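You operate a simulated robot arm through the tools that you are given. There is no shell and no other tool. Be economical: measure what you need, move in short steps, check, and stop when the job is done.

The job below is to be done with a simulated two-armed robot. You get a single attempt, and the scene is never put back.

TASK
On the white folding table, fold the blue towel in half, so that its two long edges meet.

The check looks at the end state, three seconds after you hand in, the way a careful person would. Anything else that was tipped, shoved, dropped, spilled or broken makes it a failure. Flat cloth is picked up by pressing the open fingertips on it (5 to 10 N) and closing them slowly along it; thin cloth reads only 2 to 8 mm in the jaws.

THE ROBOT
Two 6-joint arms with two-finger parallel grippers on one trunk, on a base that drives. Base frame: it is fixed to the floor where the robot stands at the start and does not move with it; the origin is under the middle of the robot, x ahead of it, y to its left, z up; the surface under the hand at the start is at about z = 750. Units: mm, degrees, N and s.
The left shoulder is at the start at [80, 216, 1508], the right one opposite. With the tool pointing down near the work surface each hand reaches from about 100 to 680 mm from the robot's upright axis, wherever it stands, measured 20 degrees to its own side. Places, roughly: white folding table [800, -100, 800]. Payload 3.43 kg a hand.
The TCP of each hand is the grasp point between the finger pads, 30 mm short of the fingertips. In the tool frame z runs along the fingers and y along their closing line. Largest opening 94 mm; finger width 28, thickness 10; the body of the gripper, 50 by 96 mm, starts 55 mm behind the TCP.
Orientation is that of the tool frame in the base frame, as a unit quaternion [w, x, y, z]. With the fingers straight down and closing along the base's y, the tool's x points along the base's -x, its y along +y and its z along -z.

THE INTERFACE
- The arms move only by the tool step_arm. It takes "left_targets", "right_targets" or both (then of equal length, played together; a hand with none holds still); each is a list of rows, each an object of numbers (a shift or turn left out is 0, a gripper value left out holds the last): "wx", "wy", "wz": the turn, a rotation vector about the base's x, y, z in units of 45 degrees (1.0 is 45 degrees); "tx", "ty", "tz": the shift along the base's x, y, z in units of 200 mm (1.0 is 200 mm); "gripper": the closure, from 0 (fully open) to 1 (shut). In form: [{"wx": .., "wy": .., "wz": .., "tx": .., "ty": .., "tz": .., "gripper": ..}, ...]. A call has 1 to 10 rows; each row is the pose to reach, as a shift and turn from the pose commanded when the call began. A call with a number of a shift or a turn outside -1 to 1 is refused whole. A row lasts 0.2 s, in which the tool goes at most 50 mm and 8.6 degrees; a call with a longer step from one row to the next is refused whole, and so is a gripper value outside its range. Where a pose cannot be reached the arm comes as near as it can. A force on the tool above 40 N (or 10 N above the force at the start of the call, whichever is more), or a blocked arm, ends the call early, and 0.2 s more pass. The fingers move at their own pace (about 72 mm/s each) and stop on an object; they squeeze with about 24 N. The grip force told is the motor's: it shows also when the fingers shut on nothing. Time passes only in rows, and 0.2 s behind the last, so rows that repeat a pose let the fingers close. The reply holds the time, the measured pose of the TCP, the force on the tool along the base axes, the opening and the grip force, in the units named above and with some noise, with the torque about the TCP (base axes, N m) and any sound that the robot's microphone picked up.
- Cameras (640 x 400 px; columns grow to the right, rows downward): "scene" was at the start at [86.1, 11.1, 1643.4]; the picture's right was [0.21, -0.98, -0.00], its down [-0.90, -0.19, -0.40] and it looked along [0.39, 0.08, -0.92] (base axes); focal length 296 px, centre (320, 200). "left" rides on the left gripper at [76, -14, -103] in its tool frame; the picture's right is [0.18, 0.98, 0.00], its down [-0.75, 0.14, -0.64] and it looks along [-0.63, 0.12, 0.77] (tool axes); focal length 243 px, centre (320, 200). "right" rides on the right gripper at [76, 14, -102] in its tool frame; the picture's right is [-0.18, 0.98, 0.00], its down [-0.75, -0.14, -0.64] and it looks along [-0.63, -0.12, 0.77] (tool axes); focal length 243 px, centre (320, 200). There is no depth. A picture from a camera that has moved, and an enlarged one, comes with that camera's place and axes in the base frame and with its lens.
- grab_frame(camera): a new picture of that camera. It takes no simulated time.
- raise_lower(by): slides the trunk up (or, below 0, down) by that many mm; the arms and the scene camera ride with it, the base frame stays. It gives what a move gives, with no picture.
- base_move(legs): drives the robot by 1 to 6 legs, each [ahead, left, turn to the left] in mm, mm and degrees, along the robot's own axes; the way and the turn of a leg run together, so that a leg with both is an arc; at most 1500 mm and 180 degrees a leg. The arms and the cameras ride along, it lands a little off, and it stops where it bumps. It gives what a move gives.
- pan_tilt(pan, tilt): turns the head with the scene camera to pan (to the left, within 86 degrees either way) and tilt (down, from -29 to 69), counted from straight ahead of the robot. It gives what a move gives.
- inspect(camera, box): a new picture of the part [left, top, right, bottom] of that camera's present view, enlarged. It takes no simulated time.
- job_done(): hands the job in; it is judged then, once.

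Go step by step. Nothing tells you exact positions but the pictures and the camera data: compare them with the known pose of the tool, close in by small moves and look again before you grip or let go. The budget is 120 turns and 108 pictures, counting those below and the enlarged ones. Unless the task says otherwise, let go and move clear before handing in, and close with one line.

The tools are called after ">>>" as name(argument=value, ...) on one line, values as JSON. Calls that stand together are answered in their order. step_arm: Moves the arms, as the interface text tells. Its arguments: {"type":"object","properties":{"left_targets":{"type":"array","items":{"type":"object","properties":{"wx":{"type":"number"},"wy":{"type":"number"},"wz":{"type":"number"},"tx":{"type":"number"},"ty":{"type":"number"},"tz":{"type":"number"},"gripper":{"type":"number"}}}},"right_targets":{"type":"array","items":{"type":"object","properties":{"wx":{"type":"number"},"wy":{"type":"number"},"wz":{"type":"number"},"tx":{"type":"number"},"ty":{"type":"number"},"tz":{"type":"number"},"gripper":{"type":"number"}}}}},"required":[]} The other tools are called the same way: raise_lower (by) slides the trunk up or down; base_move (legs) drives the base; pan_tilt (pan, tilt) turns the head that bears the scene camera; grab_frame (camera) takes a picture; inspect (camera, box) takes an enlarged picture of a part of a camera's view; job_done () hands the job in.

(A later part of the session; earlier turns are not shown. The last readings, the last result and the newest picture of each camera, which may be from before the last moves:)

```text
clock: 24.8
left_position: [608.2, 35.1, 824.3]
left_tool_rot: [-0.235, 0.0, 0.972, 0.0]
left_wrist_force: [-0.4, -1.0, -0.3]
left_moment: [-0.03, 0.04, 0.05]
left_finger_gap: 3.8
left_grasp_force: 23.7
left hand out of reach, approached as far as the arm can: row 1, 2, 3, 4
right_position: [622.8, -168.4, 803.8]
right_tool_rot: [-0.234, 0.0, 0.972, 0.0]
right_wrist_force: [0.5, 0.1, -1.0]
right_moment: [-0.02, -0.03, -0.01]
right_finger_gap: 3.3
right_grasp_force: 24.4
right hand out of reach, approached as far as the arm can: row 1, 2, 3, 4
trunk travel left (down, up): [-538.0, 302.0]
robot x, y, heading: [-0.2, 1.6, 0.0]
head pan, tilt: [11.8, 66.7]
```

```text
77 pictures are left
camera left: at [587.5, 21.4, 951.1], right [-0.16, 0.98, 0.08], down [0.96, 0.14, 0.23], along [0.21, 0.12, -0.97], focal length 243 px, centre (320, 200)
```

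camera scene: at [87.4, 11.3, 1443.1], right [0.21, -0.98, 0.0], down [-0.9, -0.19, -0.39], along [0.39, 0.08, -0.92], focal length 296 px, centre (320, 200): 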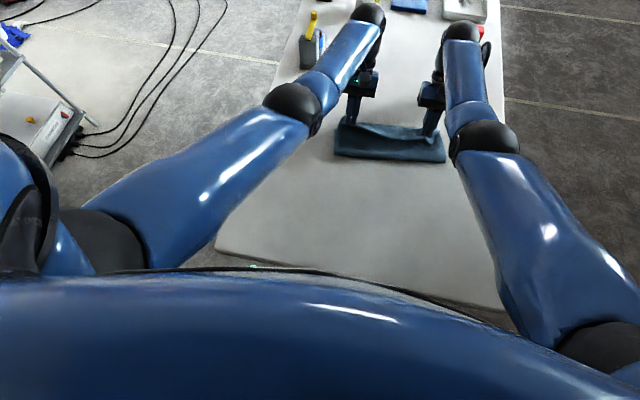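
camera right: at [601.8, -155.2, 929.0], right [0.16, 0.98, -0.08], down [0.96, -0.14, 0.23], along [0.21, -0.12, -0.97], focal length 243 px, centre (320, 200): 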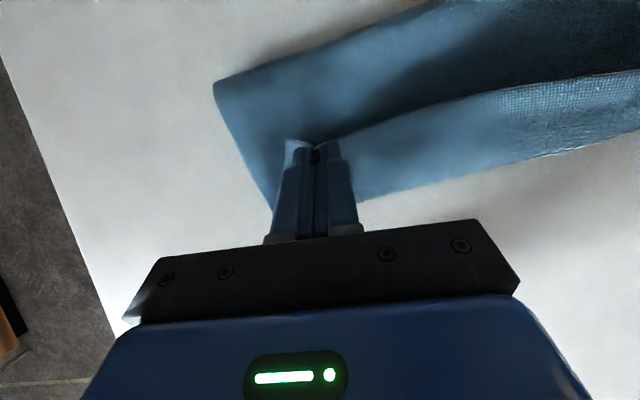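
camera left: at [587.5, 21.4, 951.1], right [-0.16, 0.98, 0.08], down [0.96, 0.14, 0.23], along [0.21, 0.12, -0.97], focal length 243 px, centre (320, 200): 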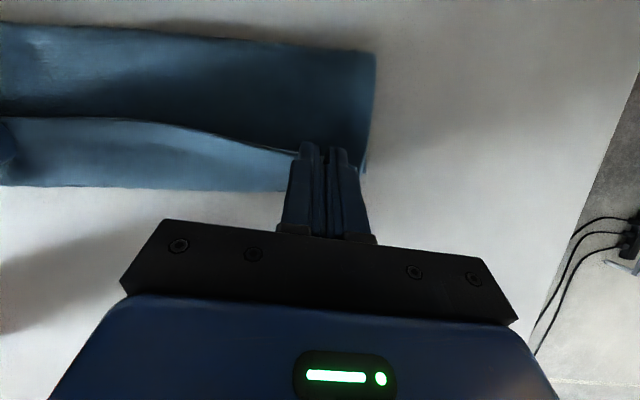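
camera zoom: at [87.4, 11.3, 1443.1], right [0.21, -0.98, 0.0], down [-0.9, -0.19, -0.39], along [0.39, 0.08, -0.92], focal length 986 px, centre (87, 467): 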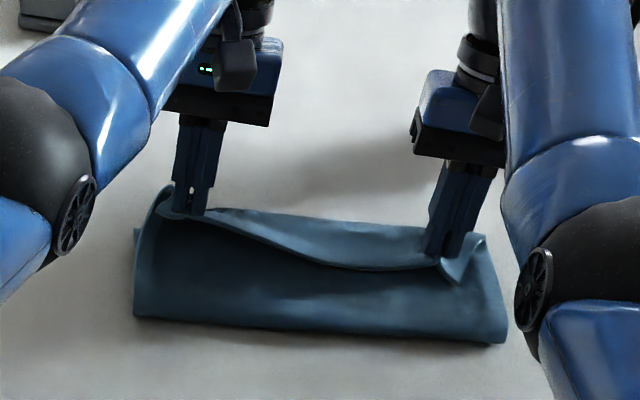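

The far edge of the bottom layer runs from about (642,−215) to (620,77) and a loose loop forms the crease, so the hands are about right in x. I'll lower them nearly onto the bottom layer, tilting a bit more.

>>> step_arm(left_targets=[{"tz": -0.06, "wy": 0.1, "tx": 0.01}, {"tz": -0.11, "wy": 0.2, "tx": 0.02}, {"tz": -0.16, "wy": 0.3, "tx": 0.03}], right_targets=[{"tz": -0.03, "wy": 0.1, "tx": 0.0}, {"tz": -0.05, "wy": 0.2, "tx": 0.0}, {"tz": -0.07, "wy": 0.3, "tx": 0.0}])

>>> inspect(camera="scene", box=[310, 60, 470, 180])

>>> grab_frame(camera="right")

```text
clock: 25.6
left_position: [564.1, 49.1, 808.0]
left_tool_rot: [-0.346, 0.002, 0.938, 0.0]
left_wrist_force: [0.8, -9.3, -0.7]
left_moment: [-0.22, -0.04, 0.15]
left_finger_gap: 3.8
left_grasp_force: 23.9
left hand out of reach, approached as far as the arm can: row 1, 2, 3
right_position: [582.7, -170.2, 802.8]
right_tool_rot: [-0.346, 0.0, 0.938, 0.001]
right_wrist_force: [-0.4, 8.9, -0.1]
right_moment: [0.23, 0.04, -0.16]
right_finger_gap: 3.6
right_grasp_force: 24.0
right hand out of reach, approached as far as the arm can: row 1, 2, 3
trunk travel left (down, up): [-538.0, 302.0]
robot x, y, heading: [3.5, 1.3, 0.1]
head pan, tilt: [11.8, 66.7]
```

```text
3.33 times, centred on (390, 120) of scene
camera zoom: at [86.1, 11.1, 1443.4], right [0.21, -0.98, 0.0], down [-0.9, -0.19, -0.4], along [0.39, 0.08, -0.92], focal length 986 px, centre (87, 467)
```

zoom: 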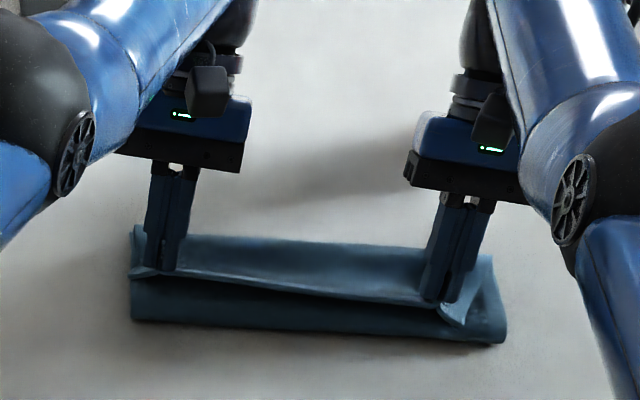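

```text
75 pictures are left
camera right: at [591.3, -157.3, 929.4], right [0.14, 0.98, -0.12], down [0.99, -0.14, 0.0], along [-0.02, -0.12, -0.99], focal length 243 px, centre (320, 200)
```

right: 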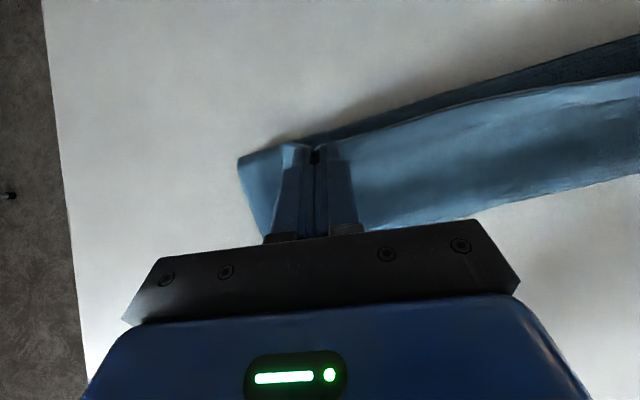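

Tilting further costs reach and pulled the hands back. I return to the 27° tilt and move forward again, low over the far edge.

>>> step_arm(left_targets=[{"tx": 0.05, "tz": 0.04, "wy": -0.1}, {"tx": 0.1, "tz": 0.05, "wy": -0.2}, {"tx": 0.16, "tz": 0.04, "wy": -0.3}, {"tx": 0.22, "tz": 0.0, "wy": -0.3}], right_targets=[{"tx": 0.05, "tz": 0.04, "wy": -0.1}, {"tx": 0.1, "tz": 0.05, "wy": -0.2}, {"tx": 0.16, "tz": 0.04, "wy": -0.3}, {"tx": 0.2, "tz": -0.0, "wy": -0.3}])

>>> inspect(camera="scene", box=[310, 60, 470, 180])

>>> grab_frame(camera="right")

>>> grab_frame(camera="left")

```text
clock: 26.6
left_position: [609.6, 48.5, 806.1]
left_tool_rot: [-0.233, 0.001, 0.972, 0.0]
left_wrist_force: [0.5, -8.9, 0.4]
left_moment: [-0.26, -0.02, 0.1]
left_finger_gap: 3.9
left_grasp_force: 24.0
left hand out of reach, approached as far as the arm can: row 1, 2, 3
right_position: [629.4, -170.8, 801.9]
right_tool_rot: [-0.233, 0.0, 0.972, 0.0]
right_wrist_force: [-1.3, 8.8, -0.3]
right_moment: [0.26, 0.04, -0.04]
right_finger_gap: 3.8
right_grasp_force: 24.0
right hand out of reach, approached as far as the arm can: row 1, 2, 3, 4
trunk travel left (down, up): [-538.0, 302.0]
robot x, y, heading: [0.5, 1.5, -0.3]
head pan, tilt: [11.8, 66.7]
```

```text
3.33 times, centred on (390, 120) of scene
camera zoom: at [86.7, 10.9, 1443.3], right [0.21, -0.98, 0.0], down [-0.9, -0.19, -0.39], along [0.39, 0.08, -0.92], focal length 986 px, centre (87, 467)
```

zoom: 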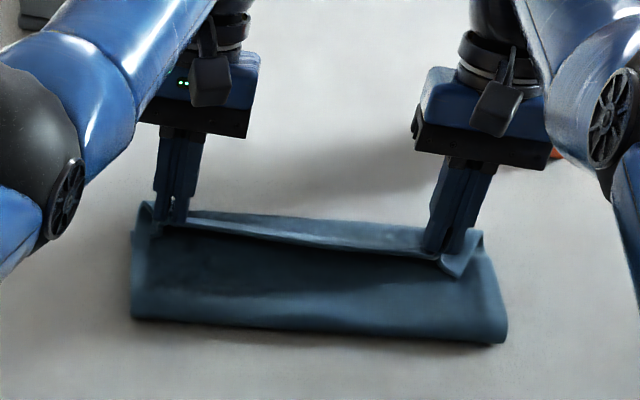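

```text
73 pictures are left
camera right: at [608.0, -156.8, 926.3], right [0.16, 0.98, -0.08], down [0.96, -0.14, 0.23], along [0.21, -0.12, -0.97], focal length 243 px, centre (320, 200)
```

right: 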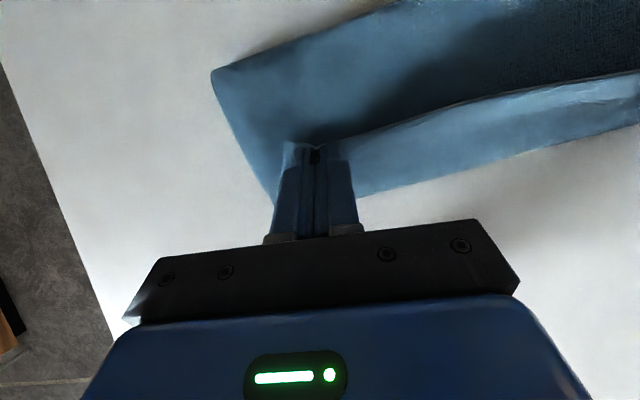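

```text
72 pictures are left
camera left: at [589.4, 35.2, 933.1], right [-0.16, 0.98, 0.08], down [0.96, 0.14, 0.23], along [0.21, 0.12, -0.97], focal length 243 px, centre (320, 200)
```

left: 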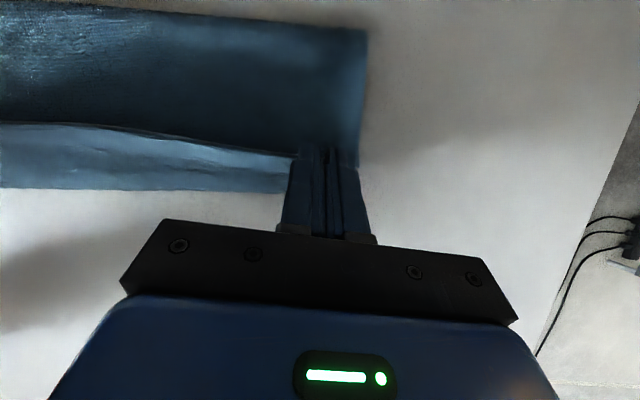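

The upper edge is still about 35 mm short of the far edge and 20 mm high. I'll move forward ~15 mm and down close to the lower layer.

>>> step_arm(left_targets=[{"tx": 0.05, "tz": -0.03}, {"tx": 0.09, "tz": -0.06}, {"tx": 0.11, "tz": -0.09}], right_targets=[{"tx": 0.03, "tz": -0.03}, {"tx": 0.06, "tz": -0.05}, {"tx": 0.07, "tz": -0.07}])

>>> inspect(camera="scene", box=[310, 60, 470, 180])

>>> grab_frame(camera="right")

>>> grab_frame(camera="left")

```text
clock: 27.4
left_position: [612.0, 52.4, 802.0]
left_tool_rot: [-0.234, 0.0, 0.972, -0.002]
left_wrist_force: [1.1, -15.9, -0.8]
left_moment: [-0.47, -0.01, 0.14]
left_finger_gap: 3.9
left_grasp_force: 23.3
left hand out of reach, approached as far as the arm can: row 1, 2, 3
right_position: [631.5, -171.6, 795.4]
right_tool_rot: [-0.232, 0.0, 0.973, 0.0]
right_wrist_force: [-0.5, 15.1, -0.2]
right_moment: [0.49, 0.07, -0.11]
right_finger_gap: 3.7
right_grasp_force: 24.6
right hand out of reach, approached as far as the arm can: row 1, 2, 3
trunk travel left (down, up): [-538.0, 302.0]
robot x, y, heading: [0.8, 1.7, 0.1]
head pan, tilt: [11.8, 66.7]
```

```text
3.33 times, centred on (390, 120) of scene
camera zoom: at [86.2, 11.1, 1443.4], right [0.21, -0.98, 0.0], down [-0.9, -0.19, -0.4], along [0.39, 0.08, -0.92], focal length 986 px, centre (87, 467)
```

zoom: 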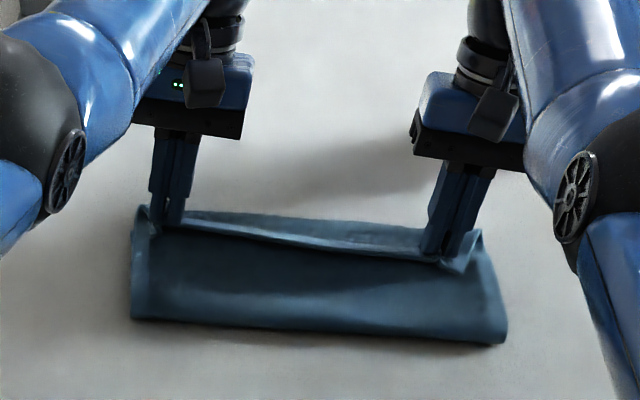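

```text
70 pictures are left
camera right: at [608.7, -157.5, 920.6], right [0.16, 0.98, -0.08], down [0.96, -0.14, 0.23], along [0.22, -0.12, -0.97], focal length 243 px, centre (320, 200)
```

right: 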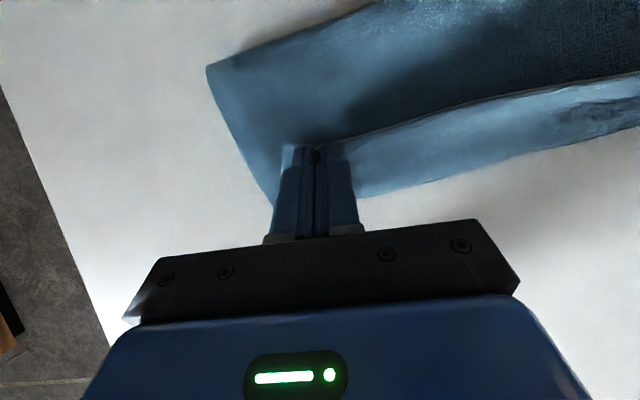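

```text
69 pictures are left
camera left: at [591.6, 39.2, 928.5], right [-0.16, 0.98, 0.08], down [0.96, 0.14, 0.23], along [0.21, 0.12, -0.97], focal length 243 px, centre (320, 200)
```

left: 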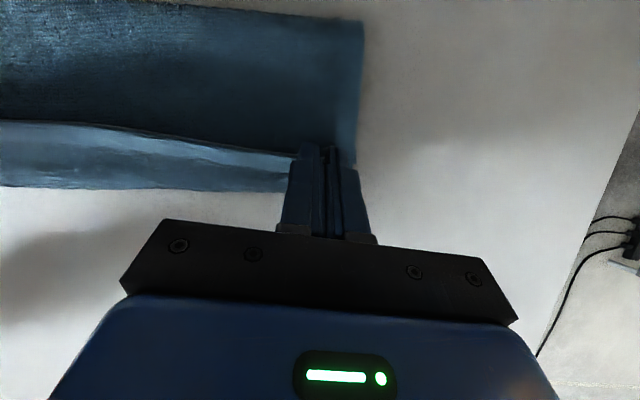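

By length bookkeeping the grip is already in the right place (the slack is in the loose loop at the crease). I'll relax the sideways tension, lower the trunk slightly to set the edge down, and check.

>>> step_arm(left_targets=[{"ty": -0.02, "tx": -0.01}, {"ty": -0.035, "tx": -0.01}])

>>> raise_lower(by=-12)

```text
clock: 27.9
left_position: [610.2, 47.4, 803.1]
left_tool_rot: [-0.233, 0.0, 0.972, 0.001]
left_wrist_force: [1.2, -7.5, 0.1]
left_moment: [-0.26, -0.04, 0.08]
left_finger_gap: 3.7
left_grasp_force: 23.7
right_position: [631.5, -171.7, 795.6]
right_tool_rot: [-0.233, 0.001, 0.972, 0.0]
right_wrist_force: [-1.2, 9.6, 1.2]
right_moment: [0.25, 0.02, -0.08]
right_finger_gap: 3.6
right_grasp_force: 23.7
trunk travel left (down, up): [-538.0, 302.0]
robot x, y, heading: [-0.6, -2.2, 0.1]
head pan, tilt: [11.8, 66.7]
```

```text
clock: 28.6
left_position: [608.2, 46.6, 792.6]
left_tool_rot: [-0.233, 0.0, 0.972, -0.001]
left_wrist_force: [1.4, -7.6, 2.6]
left_moment: [-0.27, -0.03, 0.04]
left_finger_gap: 3.8
left_grasp_force: 24.0
right_position: [631.3, -170.3, 787.5]
right_tool_rot: [-0.229, -0.001, 0.973, -0.001]
right_wrist_force: [-0.6, 6.3, 21.4]
right_moment: [0.2, 0.04, 0.0]
right_finger_gap: 3.6
right_grasp_force: 24.2
trunk travel left (down, up): [-526.0, 314.0]
robot x, y, heading: [-4.6, -0.9, 0.1]
head pan, tilt: [11.8, 66.7]
```

Right is touching (21 N), left is just above. I'll trim both heights, then open the fingers gently.

>>> step_arm(left_targets=[{"tz": -0.01}, {"tz": -0.015, "gripper": 0.95}, {"tz": -0.015, "gripper": 0.9}, {"tz": -0.015, "gripper": 0.85}, {"tz": -0.015, "gripper": 0.8}, {"tz": -0.015, "gripper": 0.8}], right_targets=[{"tz": 0.01}, {"tz": 0.015, "gripper": 0.95}, {"tz": 0.015, "gripper": 0.9}, {"tz": 0.015, "gripper": 0.85}, {"tz": 0.015, "gripper": 0.8}, {"tz": 0.015, "gripper": 0.8}])

>>> inspect(camera="scene", box=[310, 60, 470, 180])

>>> grab_frame(camera="right")

>>> grab_frame(camera="left")

```text
clock: 29.9
left_position: [608.5, 47.3, 788.7]
left_tool_rot: [-0.232, 0.001, 0.973, 0.001]
left_wrist_force: [2.2, -0.9, 10.4]
left_moment: [-0.03, -0.03, -0.02]
left_finger_gap: 15.1
left_grasp_force: 0.1
right_position: [629.9, -172.0, 787.9]
right_tool_rot: [-0.232, 0.0, 0.973, 0.0]
right_wrist_force: [0.2, 1.8, 8.5]
right_moment: [0.04, 0.0, -0.02]
right_finger_gap: 15.0
right_grasp_force: 0.0
trunk travel left (down, up): [-526.0, 314.0]
robot x, y, heading: [-0.3, -1.0, -0.0]
head pan, tilt: [11.8, 66.7]
```

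```text
3.33 times, centred on (390, 120) of scene
camera zoom: at [83.9, 11.5, 1431.5], right [0.21, -0.98, 0.0], down [-0.9, -0.19, -0.4], along [0.39, 0.08, -0.92], focal length 986 px, centre (87, 467)
```

zoom: 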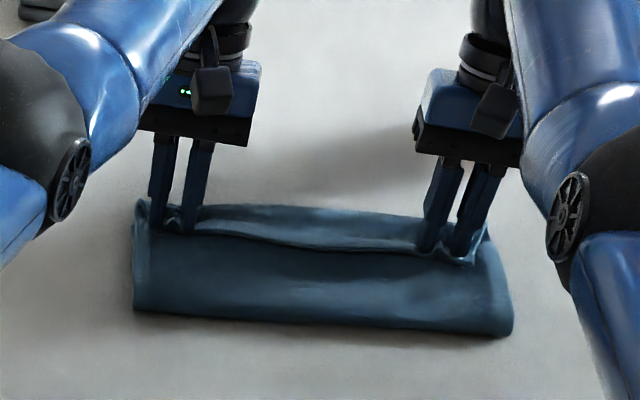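

```text
67 pictures are left
camera right: at [607.6, -158.1, 912.8], right [0.16, 0.98, -0.08], down [0.96, -0.14, 0.23], along [0.22, -0.12, -0.97], focal length 243 px, centre (320, 200)
```

right: 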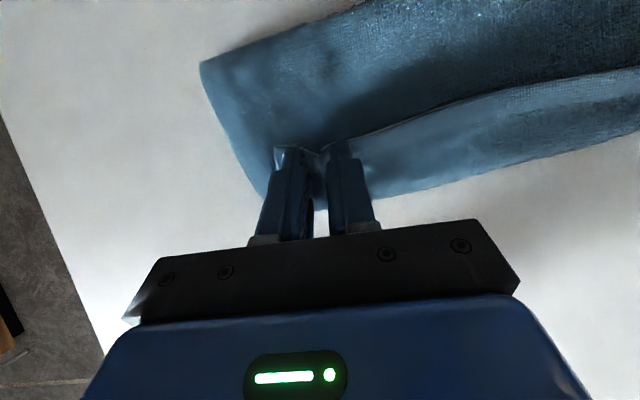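

```text
66 pictures are left
camera left: at [587.4, 33.4, 914.7], right [-0.16, 0.98, 0.08], down [0.96, 0.14, 0.23], along [0.22, 0.12, -0.97], focal length 243 px, centre (320, 200)
```

left: 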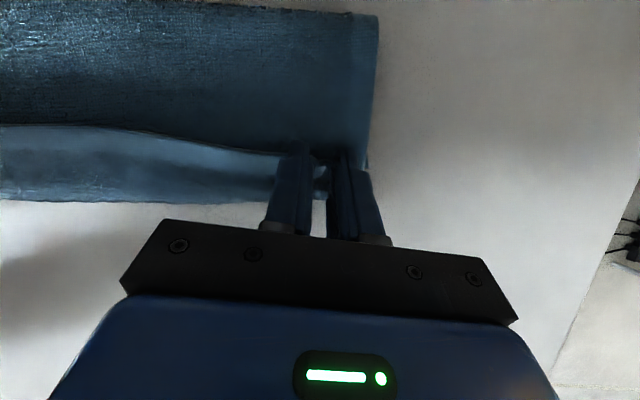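

The cloth is free of the fingers. I'll withdraw both hands up along the finger direction and look.

>>> step_arm(left_targets=[{"tz": 0.06, "tx": 0.03}, {"tz": 0.16, "tx": 0.08}, {"tz": 0.3, "tx": 0.1}, {"tz": 0.45, "tx": 0.1}], right_targets=[{"tz": 0.06, "tx": 0.03}, {"tz": 0.16, "tx": 0.08}, {"tz": 0.3, "tx": 0.1}, {"tz": 0.45, "tx": 0.1}])

>>> inspect(camera="scene", box=[310, 60, 470, 180])

>>> grab_frame(camera="right")

>>> grab_frame(camera="left")

```text
clock: 30.9
left_position: [632.2, 46.5, 876.6]
left_tool_rot: [-0.235, 0.0, 0.972, 0.0]
left_wrist_force: [-0.3, 0.3, -0.3]
left_moment: [-0.01, -0.02, -0.01]
left_finger_gap: 18.6
left_grasp_force: 0.0
left hand out of reach, approached as far as the arm can: row 2
right_position: [654.9, -173.7, 876.7]
right_tool_rot: [-0.233, 0.0, 0.972, 0.0]
right_wrist_force: [-0.2, 0.1, 0.2]
right_moment: [-0.01, -0.03, -0.02]
right_finger_gap: 19.0
right_grasp_force: 0.0
right hand out of reach, approached as far as the arm can: row 2, 3, 4
trunk travel left (down, up): [-526.0, 314.0]
robot x, y, heading: [-0.2, -0.4, -0.1]
head pan, tilt: [11.8, 66.7]
```

```text
3.33 times, centred on (390, 120) of scene
camera zoom: at [85.6, 10.9, 1431.3], right [0.21, -0.98, 0.0], down [-0.9, -0.19, -0.4], along [0.39, 0.08, -0.92], focal length 986 px, centre (87, 467)
```

zoom: 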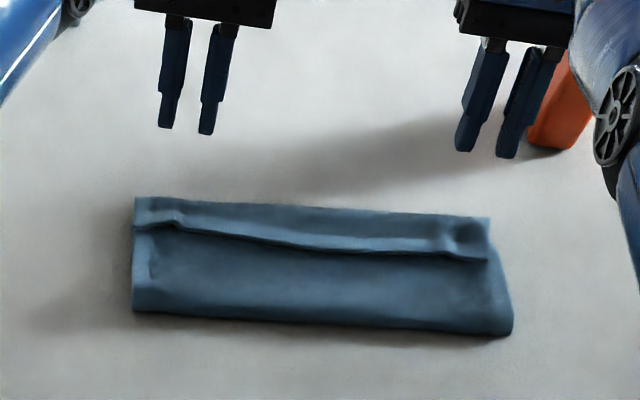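

```text
64 pictures are left
camera right: at [633.0, -158.9, 1001.5], right [0.16, 0.98, -0.08], down [0.96, -0.14, 0.23], along [0.21, -0.12, -0.97], focal length 243 px, centre (320, 200)
```

right: 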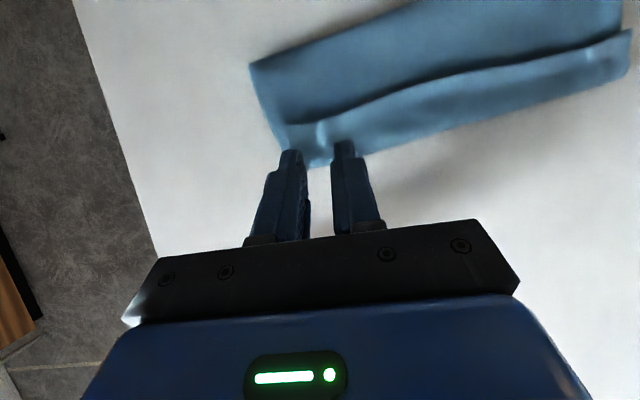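

```text
63 pictures are left
camera left: at [612.2, 33.1, 1002.5], right [-0.16, 0.98, 0.08], down [0.96, 0.14, 0.23], along [0.21, 0.12, -0.97], focal length 243 px, centre (320, 200)
```

left: 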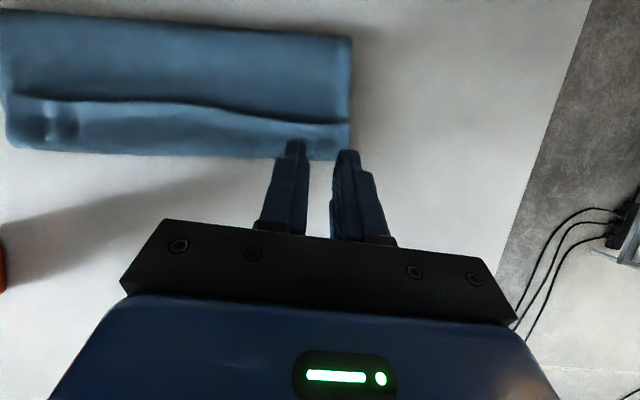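

The fold is laid down; a line runs ~25–30 mm inside the far edge. I need an enlarged look to tell whether it's the upper edge short of the far edge or a folded-back flap.

>>> inspect(camera="left", box=[200, 60, 360, 160])

>>> inspect(camera="right", box=[240, 40, 400, 180])

>>> inspect(camera="scene", box=[335, 100, 445, 150])

```text
4.00 times, centred on (280, 110) of left
camera zoom: at [612.2, 33.1, 1002.5], right [-0.16, 0.98, 0.08], down [0.96, 0.14, 0.23], along [0.21, 0.12, -0.97], focal length 970 px, centre (480, 560)
```

zoom: 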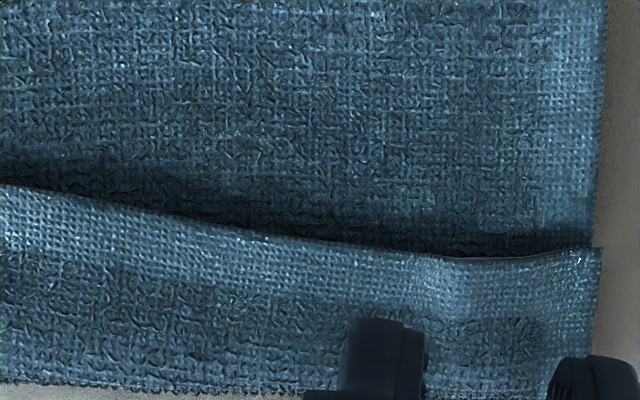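

```text
2.86 times, centred on (320, 110) of right
camera zoom: at [633.0, -158.9, 1001.5], right [0.16, 0.98, -0.08], down [0.96, -0.14, 0.23], along [0.21, -0.12, -0.97], focal length 693 px, centre (320, 457)
```

zoom: 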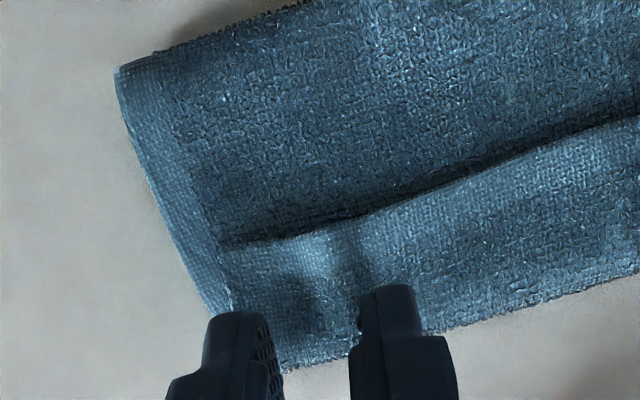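

```text
5.82 times, centred on (390, 125) of scene
camera zoom: at [85.6, 10.9, 1431.3], right [0.21, -0.98, 0.0], down [-0.9, -0.19, -0.4], along [0.39, 0.08, -0.92], focal length 1722 px, centre (-87, 636)
```

zoom: 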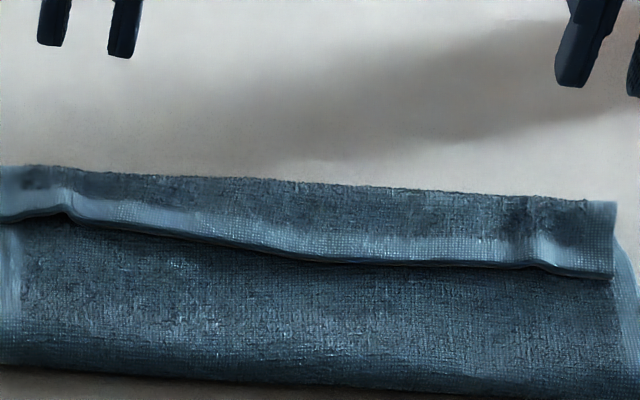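

It is a folded-back flap: the upper layer's last ~25 mm is turned over on top, its hem facing the robot at x≈594 (left) and 606 (right), with small raised ripples where I had gripped. I'll go back, fingers vertical, straddling each ripple and covering only the front of the hem, to pick it up and lay it out forward.

>>> step_arm(left_targets=[{"tx": -0.06, "wy": -0.15, "gripper": 0.7}, {"tx": -0.12, "ty": -0.02, "wy": -0.3}, {"tx": -0.18, "ty": -0.02, "wy": -0.45}, {"tx": -0.22, "ty": -0.02, "wy": -0.6}, {"tx": -0.22, "ty": -0.02, "tz": -0.17, "wy": -0.6}, {"tx": -0.22, "ty": -0.02, "tz": -0.33, "wy": -0.6}], right_targets=[{"tx": -0.07, "wy": -0.15, "gripper": 0.7}, {"tx": -0.14, "ty": 0.03, "wy": -0.3}, {"tx": -0.21, "ty": 0.03, "wy": -0.45}, {"tx": -0.275, "ty": 0.03, "wy": -0.6}, {"tx": -0.275, "ty": 0.03, "tz": -0.17, "wy": -0.6}, {"tx": -0.275, "ty": 0.03, "tz": -0.33, "wy": -0.6}])

>>> grab_frame(camera="left")

>>> grab_frame(camera="right")

```text
clock: 32.4
left_position: [697.9, 7.7, 811.7]
left_tool_rot: [-0.017, 0.0, 1.0, 0.001]
left_wrist_force: [-0.6, -0.6, 0.2]
left_moment: [-0.01, -0.01, 0.03]
left_finger_gap: 28.1
left_grasp_force: 0.1
left hand out of reach, approached as far as the arm can: row 1, 2, 3, 4, 5, 6
right_position: [605.5, -166.0, 803.5]
right_tool_rot: [0.002, -0.001, 1.0, 0.0]
right_wrist_force: [-0.2, 0.2, -0.8]
right_moment: [0.02, 0.02, -0.01]
right_finger_gap: 28.3
right_grasp_force: 0.0
right hand out of reach, approached as far as the arm can: row 1, 2, 3, 4, 5, 6
trunk travel left (down, up): [-526.0, 314.0]
robot x, y, heading: [-2.2, -1.8, 0.3]
head pan, tilt: [11.8, 66.7]
```

```text
59 pictures are left
camera left: at [625.8, -6.7, 918.5], right [-0.18, 0.98, 0.01], down [0.78, 0.14, 0.62], along [0.6, 0.12, -0.79], focal length 243 px, centre (320, 200)
```

left: 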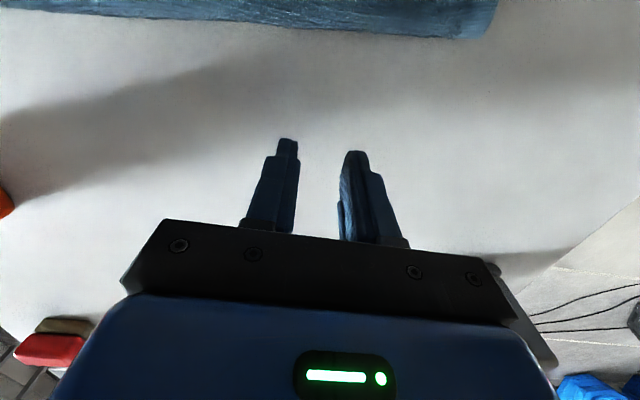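

```text
58 pictures are left
camera right: at [527.9, -151.7, 905.1], right [0.18, 0.98, 0.0], down [0.75, -0.14, 0.64], along [0.63, -0.12, -0.76], focal length 243 px, centre (320, 200)
```

right: 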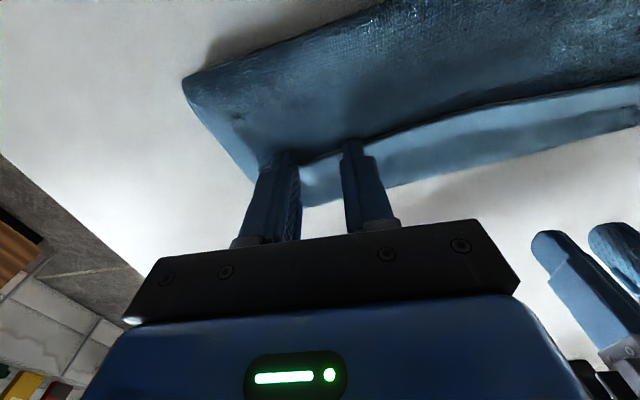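

The left arm was too folded at this trunk height and drifted past the towel (nothing touched). I'll raise the trunk back up, which lifts both hands clear, then reposition.

>>> raise_lower(by=140)

>>> step_arm(left_targets=[{"tx": -0.2, "ty": 0.03}, {"tx": -0.4, "ty": 0.1, "tz": -0.1}, {"tx": -0.55, "ty": 0.17, "tz": -0.2}, {"tx": -0.55, "ty": 0.17, "tz": -0.4}], right_targets=[{"tx": -0.02, "ty": -0.0}, {"tx": -0.02, "tz": -0.1}, {"tx": -0.02, "tz": -0.3}, {"tx": -0.02, "tz": -0.45}])

>>> grab_frame(camera="left")

>>> grab_frame(camera="right")

```text
clock: 34.0
left_position: [696.9, 7.4, 952.6]
left_tool_rot: [-0.019, 0.0, 1.0, 0.001]
left_wrist_force: [0.1, 0.1, 0.2]
left_moment: [-0.02, -0.02, -0.02]
left_finger_gap: 28.3
left_grasp_force: 0.0
right_position: [604.8, -165.7, 943.4]
right_tool_rot: [0.002, 0.0, 1.0, 0.0]
right_wrist_force: [-0.3, 0.2, -0.2]
right_moment: [-0.01, 0.0, 0.02]
right_finger_gap: 28.2
right_grasp_force: 0.1
trunk travel left (down, up): [-666.0, 174.0]
robot x, y, heading: [-0.6, -3.8, 0.2]
head pan, tilt: [11.8, 66.7]
```

```text
clock: 35.0
left_position: [657.1, 22.3, 836.3]
left_tool_rot: [-0.018, 0.0, 1.0, 0.001]
left_wrist_force: [0.0, 0.6, 0.5]
left_moment: [-0.01, 0.01, 0.0]
left_finger_gap: 28.1
left_grasp_force: 0.0
left hand out of reach, approached as far as the arm can: row 1, 2, 3, 4
right_position: [601.3, -166.5, 856.6]
right_tool_rot: [0.001, 0.0, 1.0, 0.0]
right_wrist_force: [0.1, 0.9, 0.8]
right_moment: [-0.01, -0.01, -0.01]
right_finger_gap: 28.4
right_grasp_force: 0.0
trunk travel left (down, up): [-666.0, 174.0]
robot x, y, heading: [-0.5, -1.2, 0.1]
head pan, tilt: [11.8, 66.7]
```

```text
57 pictures are left
camera left: at [585.8, 8.4, 942.9], right [-0.18, 0.98, 0.01], down [0.78, 0.14, 0.61], along [0.6, 0.12, -0.79], focal length 243 px, centre (320, 200)
```

left: 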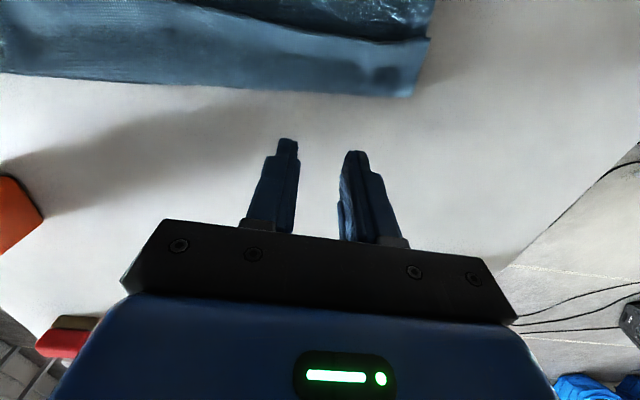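

```text
56 pictures are left
camera right: at [523.2, -151.4, 957.2], right [0.18, 0.98, 0.0], down [0.75, -0.14, 0.64], along [0.63, -0.12, -0.76], focal length 243 px, centre (320, 200)
```

right: 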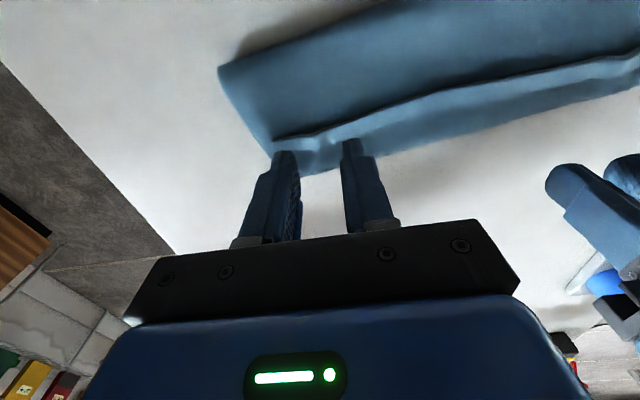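

Left lags; I'll bring it up a little and back in smaller steps.

>>> step_arm(left_targets=[{"tz": 0.1}, {"tz": 0.1, "tx": -0.15, "ty": 0.04}, {"tz": 0.1, "tx": -0.3, "ty": 0.1}])

```text
clock: 35.8
left_position: [656.9, 20.8, 838.0]
left_tool_rot: [-0.02, -0.001, 1.0, 0.001]
left_wrist_force: [0.2, 0.0, -0.1]
left_moment: [-0.02, -0.01, 0.02]
left_finger_gap: 28.3
left_grasp_force: 0.1
left hand out of reach, approached as far as the arm can: row 1, 2, 3
right_position: [600.4, -164.5, 856.1]
right_tool_rot: [0.002, 0.0, 1.0, 0.0]
right_wrist_force: [0.5, -0.8, -0.1]
right_moment: [-0.01, -0.01, 0.02]
right_finger_gap: 28.2
right_grasp_force: 0.0
trunk travel left (down, up): [-666.0, 174.0]
robot x, y, heading: [1.2, 0.2, 0.2]
head pan, tilt: [11.8, 66.7]
```

The left arm seems stuck at a joint limit. I'll raise the trunk further (lifting passively) and then bring it down and back.

>>> raise_lower(by=100)

>>> step_arm(left_targets=[{"tz": -0.1, "tx": -0.1}, {"tz": -0.2, "tx": -0.2}, {"tz": -0.3, "tx": -0.35, "ty": 0.1}], right_targets=[{"tz": -0.1}, {"tz": -0.2}, {"tz": -0.3}])

>>> grab_frame(camera="scene")

```text
clock: 37.1
left_position: [657.1, 20.5, 938.9]
left_tool_rot: [-0.018, 0.001, 1.0, 0.0]
left_wrist_force: [-0.7, 0.6, -0.1]
left_moment: [0.0, -0.01, 0.01]
left_finger_gap: 28.1
left_grasp_force: 0.0
right_position: [600.2, -164.7, 956.7]
right_tool_rot: [0.002, 0.0, 1.0, 0.0]
right_wrist_force: [0.3, 0.1, -0.9]
right_moment: [0.0, -0.01, -0.01]
right_finger_gap: 27.9
right_grasp_force: 0.1
trunk travel left (down, up): [-766.0, 74.0]
robot x, y, heading: [-2.5, 0.1, -0.4]
head pan, tilt: [11.8, 66.7]
```

```text
clock: 38.0
left_position: [615.9, 32.4, 860.2]
left_tool_rot: [-0.019, 0.0, 1.0, 0.001]
left_wrist_force: [0.2, -0.4, -0.1]
left_moment: [0.01, 0.0, -0.01]
left_finger_gap: 28.4
left_grasp_force: 0.1
left hand out of reach, approached as far as the arm can: row 1, 2, 3
right_position: [600.1, -164.5, 896.0]
right_tool_rot: [0.001, 0.0, 1.0, 0.001]
right_wrist_force: [0.0, -0.1, -0.2]
right_moment: [-0.01, 0.01, 0.03]
right_finger_gap: 28.0
right_grasp_force: 0.0
trunk travel left (down, up): [-766.0, 74.0]
robot x, y, heading: [-2.1, 2.3, -0.1]
head pan, tilt: [11.8, 66.7]
```

```text
55 pictures are left
camera scene: at [86.9, 12.0, 1671.4], right [0.21, -0.98, 0.0], down [-0.9, -0.19, -0.39], along [0.39, 0.08, -0.92], focal length 296 px, centre (320, 200)
```

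scene: 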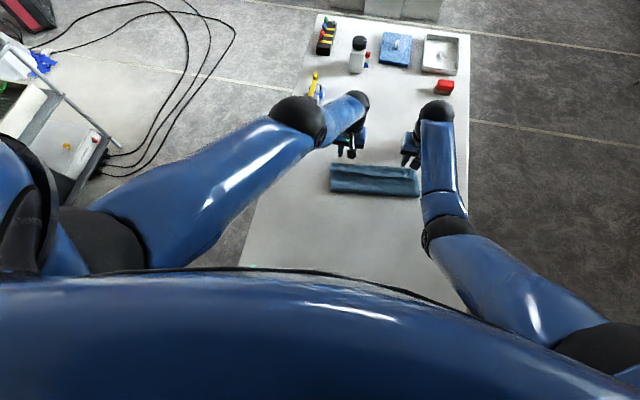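

The left forearm has ended up in a swung-out posture. I'll try moving it outward (+y) and back to unwind, staying above the towel.

>>> step_arm(left_targets=[{"ty": 0.15, "tz": 0.0}, {"ty": 0.3}, {"ty": 0.45, "tx": -0.1}, {"ty": 0.5, "tx": -0.25}, {"ty": 0.5, "tx": -0.4}])

>>> grab_frame(camera="scene")

```text
clock: 39.1
left_position: [601.6, 117.5, 810.1]
left_tool_rot: [-0.02, 0.0, 1.0, 0.001]
left_wrist_force: [-0.4, -1.0, 0.4]
left_moment: [0.01, -0.01, -0.02]
left_finger_gap: 28.0
left_grasp_force: 0.0
left hand out of reach, approached as far as the arm can: row 1, 2, 3, 4, 5
right_position: [600.9, -165.0, 895.6]
right_tool_rot: [0.001, 0.0, 1.0, 0.0]
right_wrist_force: [0.1, 0.4, 0.5]
right_moment: [-0.04, 0.01, 0.02]
right_finger_gap: 28.3
right_grasp_force: 0.1
trunk travel left (down, up): [-766.0, 74.0]
robot x, y, heading: [-1.8, 0.0, 0.1]
head pan, tilt: [11.8, 66.7]
```

```text
54 pictures are left
camera scene: at [86.2, 11.0, 1671.4], right [0.21, -0.98, 0.0], down [-0.9, -0.19, -0.4], along [0.39, 0.08, -0.92], focal length 296 px, centre (320, 200)
```

scene: 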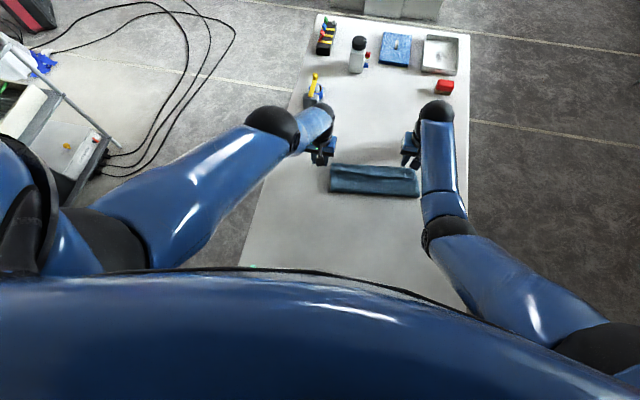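

The left arm is now in an elbow-forward posture, beside the towel. In that posture a backward tilt should be comfortable, so I'll lift and tilt the left hand 27° and see how freely it moves.

>>> step_arm(left_targets=[{"tz": 0.08, "wy": 0.15}, {"tz": 0.16, "wy": 0.3}, {"tz": 0.24, "wy": 0.45}, {"tz": 0.3, "wy": 0.6}])

>>> grab_frame(camera="scene")

```text
clock: 40.1
left_position: [555.9, 128.2, 901.8]
left_tool_rot: [-0.254, 0.0, 0.967, 0.0]
left_wrist_force: [-0.6, 0.3, -0.9]
left_moment: [0.01, -0.01, 0.03]
left_finger_gap: 28.2
left_grasp_force: 0.0
left hand out of reach, approached as far as the arm can: row 1, 2, 3, 4
right_position: [602.1, -166.5, 895.0]
right_tool_rot: [0.002, 0.0, 1.0, 0.001]
right_wrist_force: [0.2, 0.5, -0.6]
right_moment: [0.04, 0.03, -0.01]
right_finger_gap: 28.2
right_grasp_force: 0.0
trunk travel left (down, up): [-766.0, 74.0]
robot x, y, heading: [-0.0, 3.7, -0.3]
head pan, tilt: [11.8, 66.7]
```

```text
53 pictures are left
camera scene: at [86.5, 10.9, 1671.3], right [0.21, -0.98, 0.0], down [-0.9, -0.19, -0.39], along [0.39, 0.08, -0.92], focal length 296 px, centre (320, 200)
```

scene: 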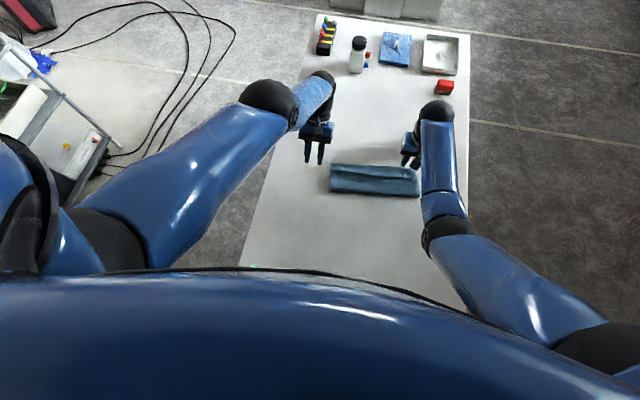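

I'll now bring the left hand back toward the robot beside the towel and straighten it, to recover its normal posture.

>>> step_arm(left_targets=[{"tx": -0.2, "ty": 0.1}, {"tx": -0.4, "ty": 0.2}, {"tx": -0.6, "ty": 0.3}, {"tx": -0.8, "ty": 0.3}])

>>> grab_frame(camera="scene")

```text
clock: 41.1
left_position: [500.0, 179.2, 816.7]
left_tool_rot: [-0.252, 0.001, 0.968, 0.001]
left_wrist_force: [-0.1, 0.5, 0.8]
left_moment: [-0.01, -0.03, -0.02]
left_finger_gap: 28.3
left_grasp_force: 0.0
left hand out of reach, approached as far as the arm can: row 1, 2, 3, 4
right_position: [599.4, -165.9, 895.7]
right_tool_rot: [0.001, 0.0, 1.0, 0.0]
right_wrist_force: [0.3, 0.5, 0.1]
right_moment: [-0.02, -0.01, 0.02]
right_finger_gap: 28.4
right_grasp_force: 0.0
trunk travel left (down, up): [-766.0, 74.0]
robot x, y, heading: [0.4, 1.1, 0.2]
head pan, tilt: [11.8, 66.7]
```

```text
52 pictures are left
camera scene: at [86.0, 10.9, 1671.4], right [0.21, -0.98, 0.0], down [-0.9, -0.19, -0.4], along [0.39, 0.08, -0.92], focal length 296 px, centre (320, 200)
```

scene: 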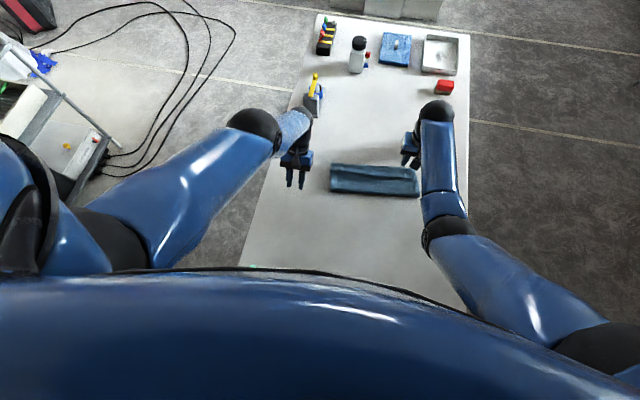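

It looks like the left arm is locked at full extension, slightly past straight. I'll raise the trunk and stretch it fully outward, then draw back, to let the elbow bend the right way.

>>> raise_lower(by=70)

>>> step_arm(left_targets=[{"tx": 0.15, "ty": 0.05, "tz": -0.1}, {"tx": 0.3, "ty": 0.1, "tz": -0.2}, {"tx": 0.42, "ty": 0.1, "tz": -0.25}, {"tx": 0.5, "ty": 0.1, "tz": -0.25}])

>>> step_arm(left_targets=[{"tx": -0.15, "tz": 0.1}, {"tx": -0.3, "tz": 0.2}, {"tx": -0.45, "tz": 0.3}, {"tx": -0.6, "tz": 0.35}])

>>> grab_frame(camera="scene")

```text
clock: 42.2
left_position: [500.3, 179.5, 887.0]
left_tool_rot: [-0.253, 0.0, 0.967, 0.001]
left_wrist_force: [0.0, -0.4, 0.4]
left_moment: [0.01, -0.01, -0.04]
left_finger_gap: 28.2
left_grasp_force: 0.0
right_position: [600.8, -165.2, 965.3]
right_tool_rot: [0.002, 0.0, 1.0, 0.0]
right_wrist_force: [-0.1, 0.4, -0.5]
right_moment: [-0.02, 0.01, 0.01]
right_finger_gap: 28.2
right_grasp_force: 0.0
trunk travel left (down, up): [-836.0, 4.0]
robot x, y, heading: [2.8, 2.4, -0.1]
head pan, tilt: [11.8, 66.7]
```

```text
clock: 43.2
left_position: [511.6, 199.5, 896.3]
left_tool_rot: [-0.253, -0.001, 0.967, 0.001]
left_wrist_force: [0.0, -0.6, -0.7]
left_moment: [0.02, 0.01, 0.01]
left_finger_gap: 28.2
left_grasp_force: 0.0
left hand out of reach, approached as far as the arm can: row 1, 2, 3, 4
right_position: [598.9, -165.7, 966.1]
right_tool_rot: [0.002, 0.0, 1.0, 0.0]
right_wrist_force: [0.1, 0.0, 0.2]
right_moment: [-0.03, 0.03, 0.0]
right_finger_gap: 28.3
right_grasp_force: 0.1
trunk travel left (down, up): [-836.0, 4.0]
robot x, y, heading: [1.1, -0.5, -0.0]
head pan, tilt: [11.8, 66.7]
```

```text
clock: 44.2
left_position: [498.2, 196.3, 882.8]
left_tool_rot: [-0.253, 0.0, 0.967, 0.001]
left_wrist_force: [0.3, -0.1, 0.5]
left_moment: [-0.01, 0.02, -0.02]
left_finger_gap: 28.2
left_grasp_force: 0.1
left hand out of reach, approached as far as the arm can: row 1, 2, 3, 4
right_position: [600.7, -166.0, 966.2]
right_tool_rot: [0.001, 0.0, 1.0, 0.0]
right_wrist_force: [0.5, 0.1, 0.1]
right_moment: [-0.01, 0.01, -0.02]
right_finger_gap: 28.2
right_grasp_force: 0.1
trunk travel left (down, up): [-836.0, 4.0]
robot x, y, heading: [-1.2, -1.4, -0.1]
head pan, tilt: [11.8, 66.7]
```

```text
51 pictures are left
camera scene: at [86.4, 11.1, 1741.4], right [0.21, -0.98, 0.0], down [-0.9, -0.19, -0.4], along [0.39, 0.08, -0.92], focal length 296 px, centre (320, 200)
```

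scene: 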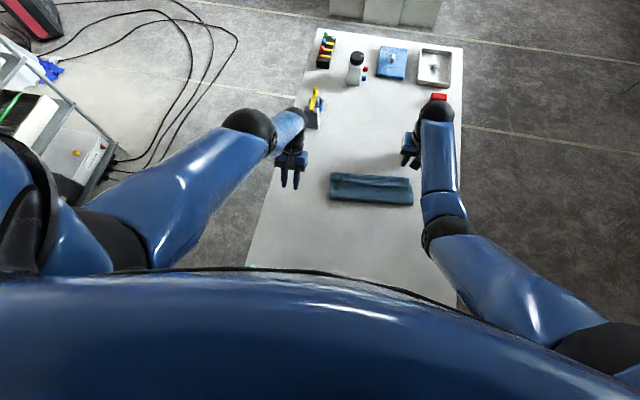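

Position moves are blocked in both directions, so a wrist limit is likely involved. I'll try turning the hand instead (fingers toward forward) with no shift.

>>> step_arm(left_targets=[{"wy": -0.15}, {"wy": -0.3}, {"wy": -0.45}, {"wy": -0.6}, {"wy": -0.75}, {"wy": -0.9}])

>>> step_arm(left_targets=[{"tx": -0.2}, {"tx": -0.4}, {"tx": -0.4, "tz": 0.2}])

>>> grab_frame(camera="scene")

```text
clock: 45.6
left_position: [574.5, 195.0, 795.6]
left_tool_rot: [0.099, 0.0, 0.995, 0.0]
left_wrist_force: [-0.2, 0.5, -0.2]
left_moment: [-0.02, -0.03, -0.03]
left_finger_gap: 28.3
left_grasp_force: 0.0
left hand out of reach, approached as far as the arm can: row 1, 2, 3, 4, 5, 6
right_position: [600.3, -164.6, 965.7]
right_tool_rot: [0.002, 0.0, 1.0, 0.001]
right_wrist_force: [0.5, -0.3, 0.8]
right_moment: [0.01, 0.02, -0.01]
right_finger_gap: 28.3
right_grasp_force: 0.0
trunk travel left (down, up): [-836.0, 4.0]
robot x, y, heading: [-0.3, 1.5, -0.1]
head pan, tilt: [11.8, 66.7]
```

```text
clock: 46.1
left_position: [557.0, 194.8, 782.5]
left_tool_rot: [0.104, 0.0, 0.995, 0.002]
left_wrist_force: [-10.9, 0.1, 19.5]
left_moment: [-0.36, 0.45, -0.19]
left_finger_gap: 28.6
left_grasp_force: 0.3
left hand out of reach, approached as far as the arm can: row 1, 2
right_position: [597.2, -165.0, 966.3]
right_tool_rot: [0.003, 0.0, 1.0, 0.0]
right_wrist_force: [0.5, -0.8, -0.9]
right_moment: [0.06, -0.01, -0.01]
right_finger_gap: 28.3
right_grasp_force: 0.0
trunk travel left (down, up): [-836.0, 4.0]
robot x, y, heading: [0.8, -0.5, -0.1]
head pan, tilt: [11.8, 66.7]
stopped in row 2 (left hand): the force on the tool passed its limit at 44 N (the readings are from after the stop); the commanded pose is now the measured one
```

```text
50 pictures are left
camera scene: at [81.4, 10.5, 1741.6], right [0.21, -0.98, 0.0], down [-0.9, -0.19, -0.4], along [0.39, 0.08, -0.92], focal length 296 px, centre (320, 200)
```

scene: 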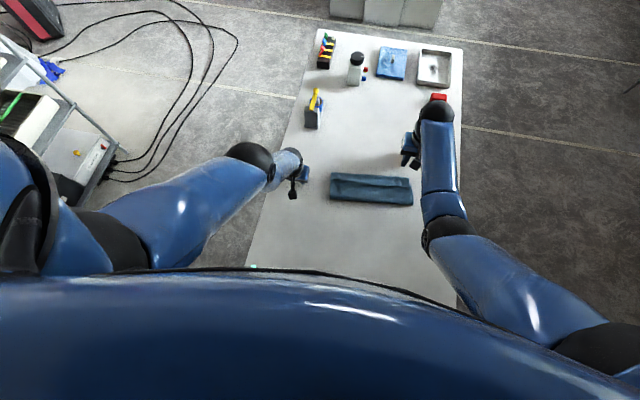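

Only the bare table was touched. I'll lift a bit with the trunk already high, and probe which rotation frees the left wrist.

>>> step_arm(left_targets=[{"tz": 0.1, "wz": 0.15}, {"tz": 0.2, "wz": 0.3}, {"tz": 0.2, "wz": 0.45}])

>>> grab_frame(camera="right")

```text
clock: 46.9
left_position: [578.7, 192.4, 801.5]
left_tool_rot: [0.103, -0.176, 0.979, 0.02]
left_wrist_force: [0.1, -0.3, -0.2]
left_moment: [-0.01, 0.01, 0.01]
left_finger_gap: 28.2
left_grasp_force: 0.0
left hand out of reach, approached as far as the arm can: row 1, 2, 3
right_position: [600.2, -164.9, 967.2]
right_tool_rot: [0.002, 0.0, 1.0, 0.0]
right_wrist_force: [-0.5, -0.5, 0.2]
right_moment: [0.01, 0.03, -0.04]
right_finger_gap: 28.4
right_grasp_force: 0.1
trunk travel left (down, up): [-836.0, 4.0]
robot x, y, heading: [3.4, 0.3, 0.1]
head pan, tilt: [11.8, 66.7]
```

```text
49 pictures are left
camera right: at [522.2, -151.1, 1067.3], right [0.18, 0.98, 0.0], down [0.75, -0.14, 0.64], along [0.63, -0.12, -0.76], focal length 243 px, centre (320, 200)
```

right: 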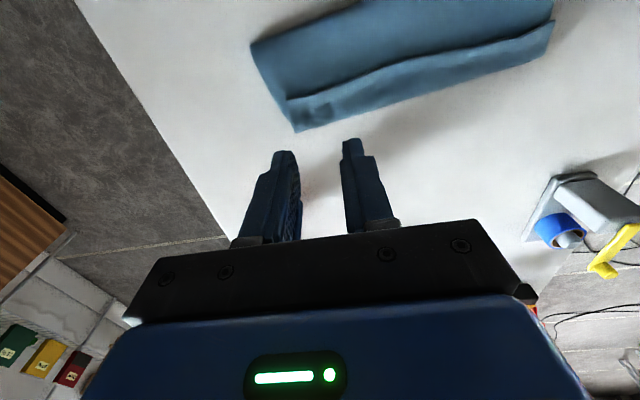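

The roll turns freely. I'll test an outward-and-up stretch in this orientation.

>>> step_arm(left_targets=[{"tx": 0.12, "tz": 0.15}, {"tx": 0.24, "tz": 0.3}, {"tx": 0.3, "tz": 0.5}, {"tx": 0.3, "tz": 0.7}])

>>> grab_frame(camera="scene")

```text
clock: 47.9
left_position: [677.1, 187.1, 914.0]
left_tool_rot: [0.102, -0.175, 0.979, 0.02]
left_wrist_force: [0.0, -0.6, -0.2]
left_moment: [-0.05, -0.05, 0.02]
left_finger_gap: 28.2
left_grasp_force: 0.1
left hand out of reach, approached as far as the arm can: row 1, 2, 3, 4
right_position: [601.8, -165.2, 964.7]
right_tool_rot: [0.002, 0.0, 1.0, 0.0]
right_wrist_force: [-1.0, -0.1, 0.6]
right_moment: [0.01, -0.02, 0.0]
right_finger_gap: 28.3
right_grasp_force: 0.2
trunk travel left (down, up): [-836.0, 4.0]
robot x, y, heading: [1.1, 1.0, -0.1]
head pan, tilt: [11.8, 66.7]
```

```text
48 pictures are left
camera scene: at [87.0, 11.0, 1741.3], right [0.21, -0.98, 0.0], down [-0.9, -0.19, -0.39], along [0.39, 0.08, -0.92], focal length 296 px, centre (320, 200)
```

scene: 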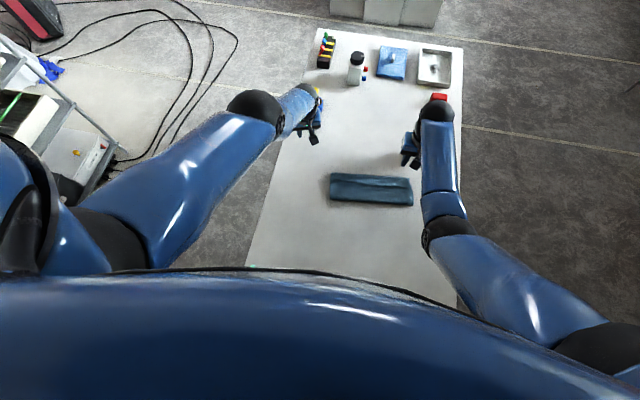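

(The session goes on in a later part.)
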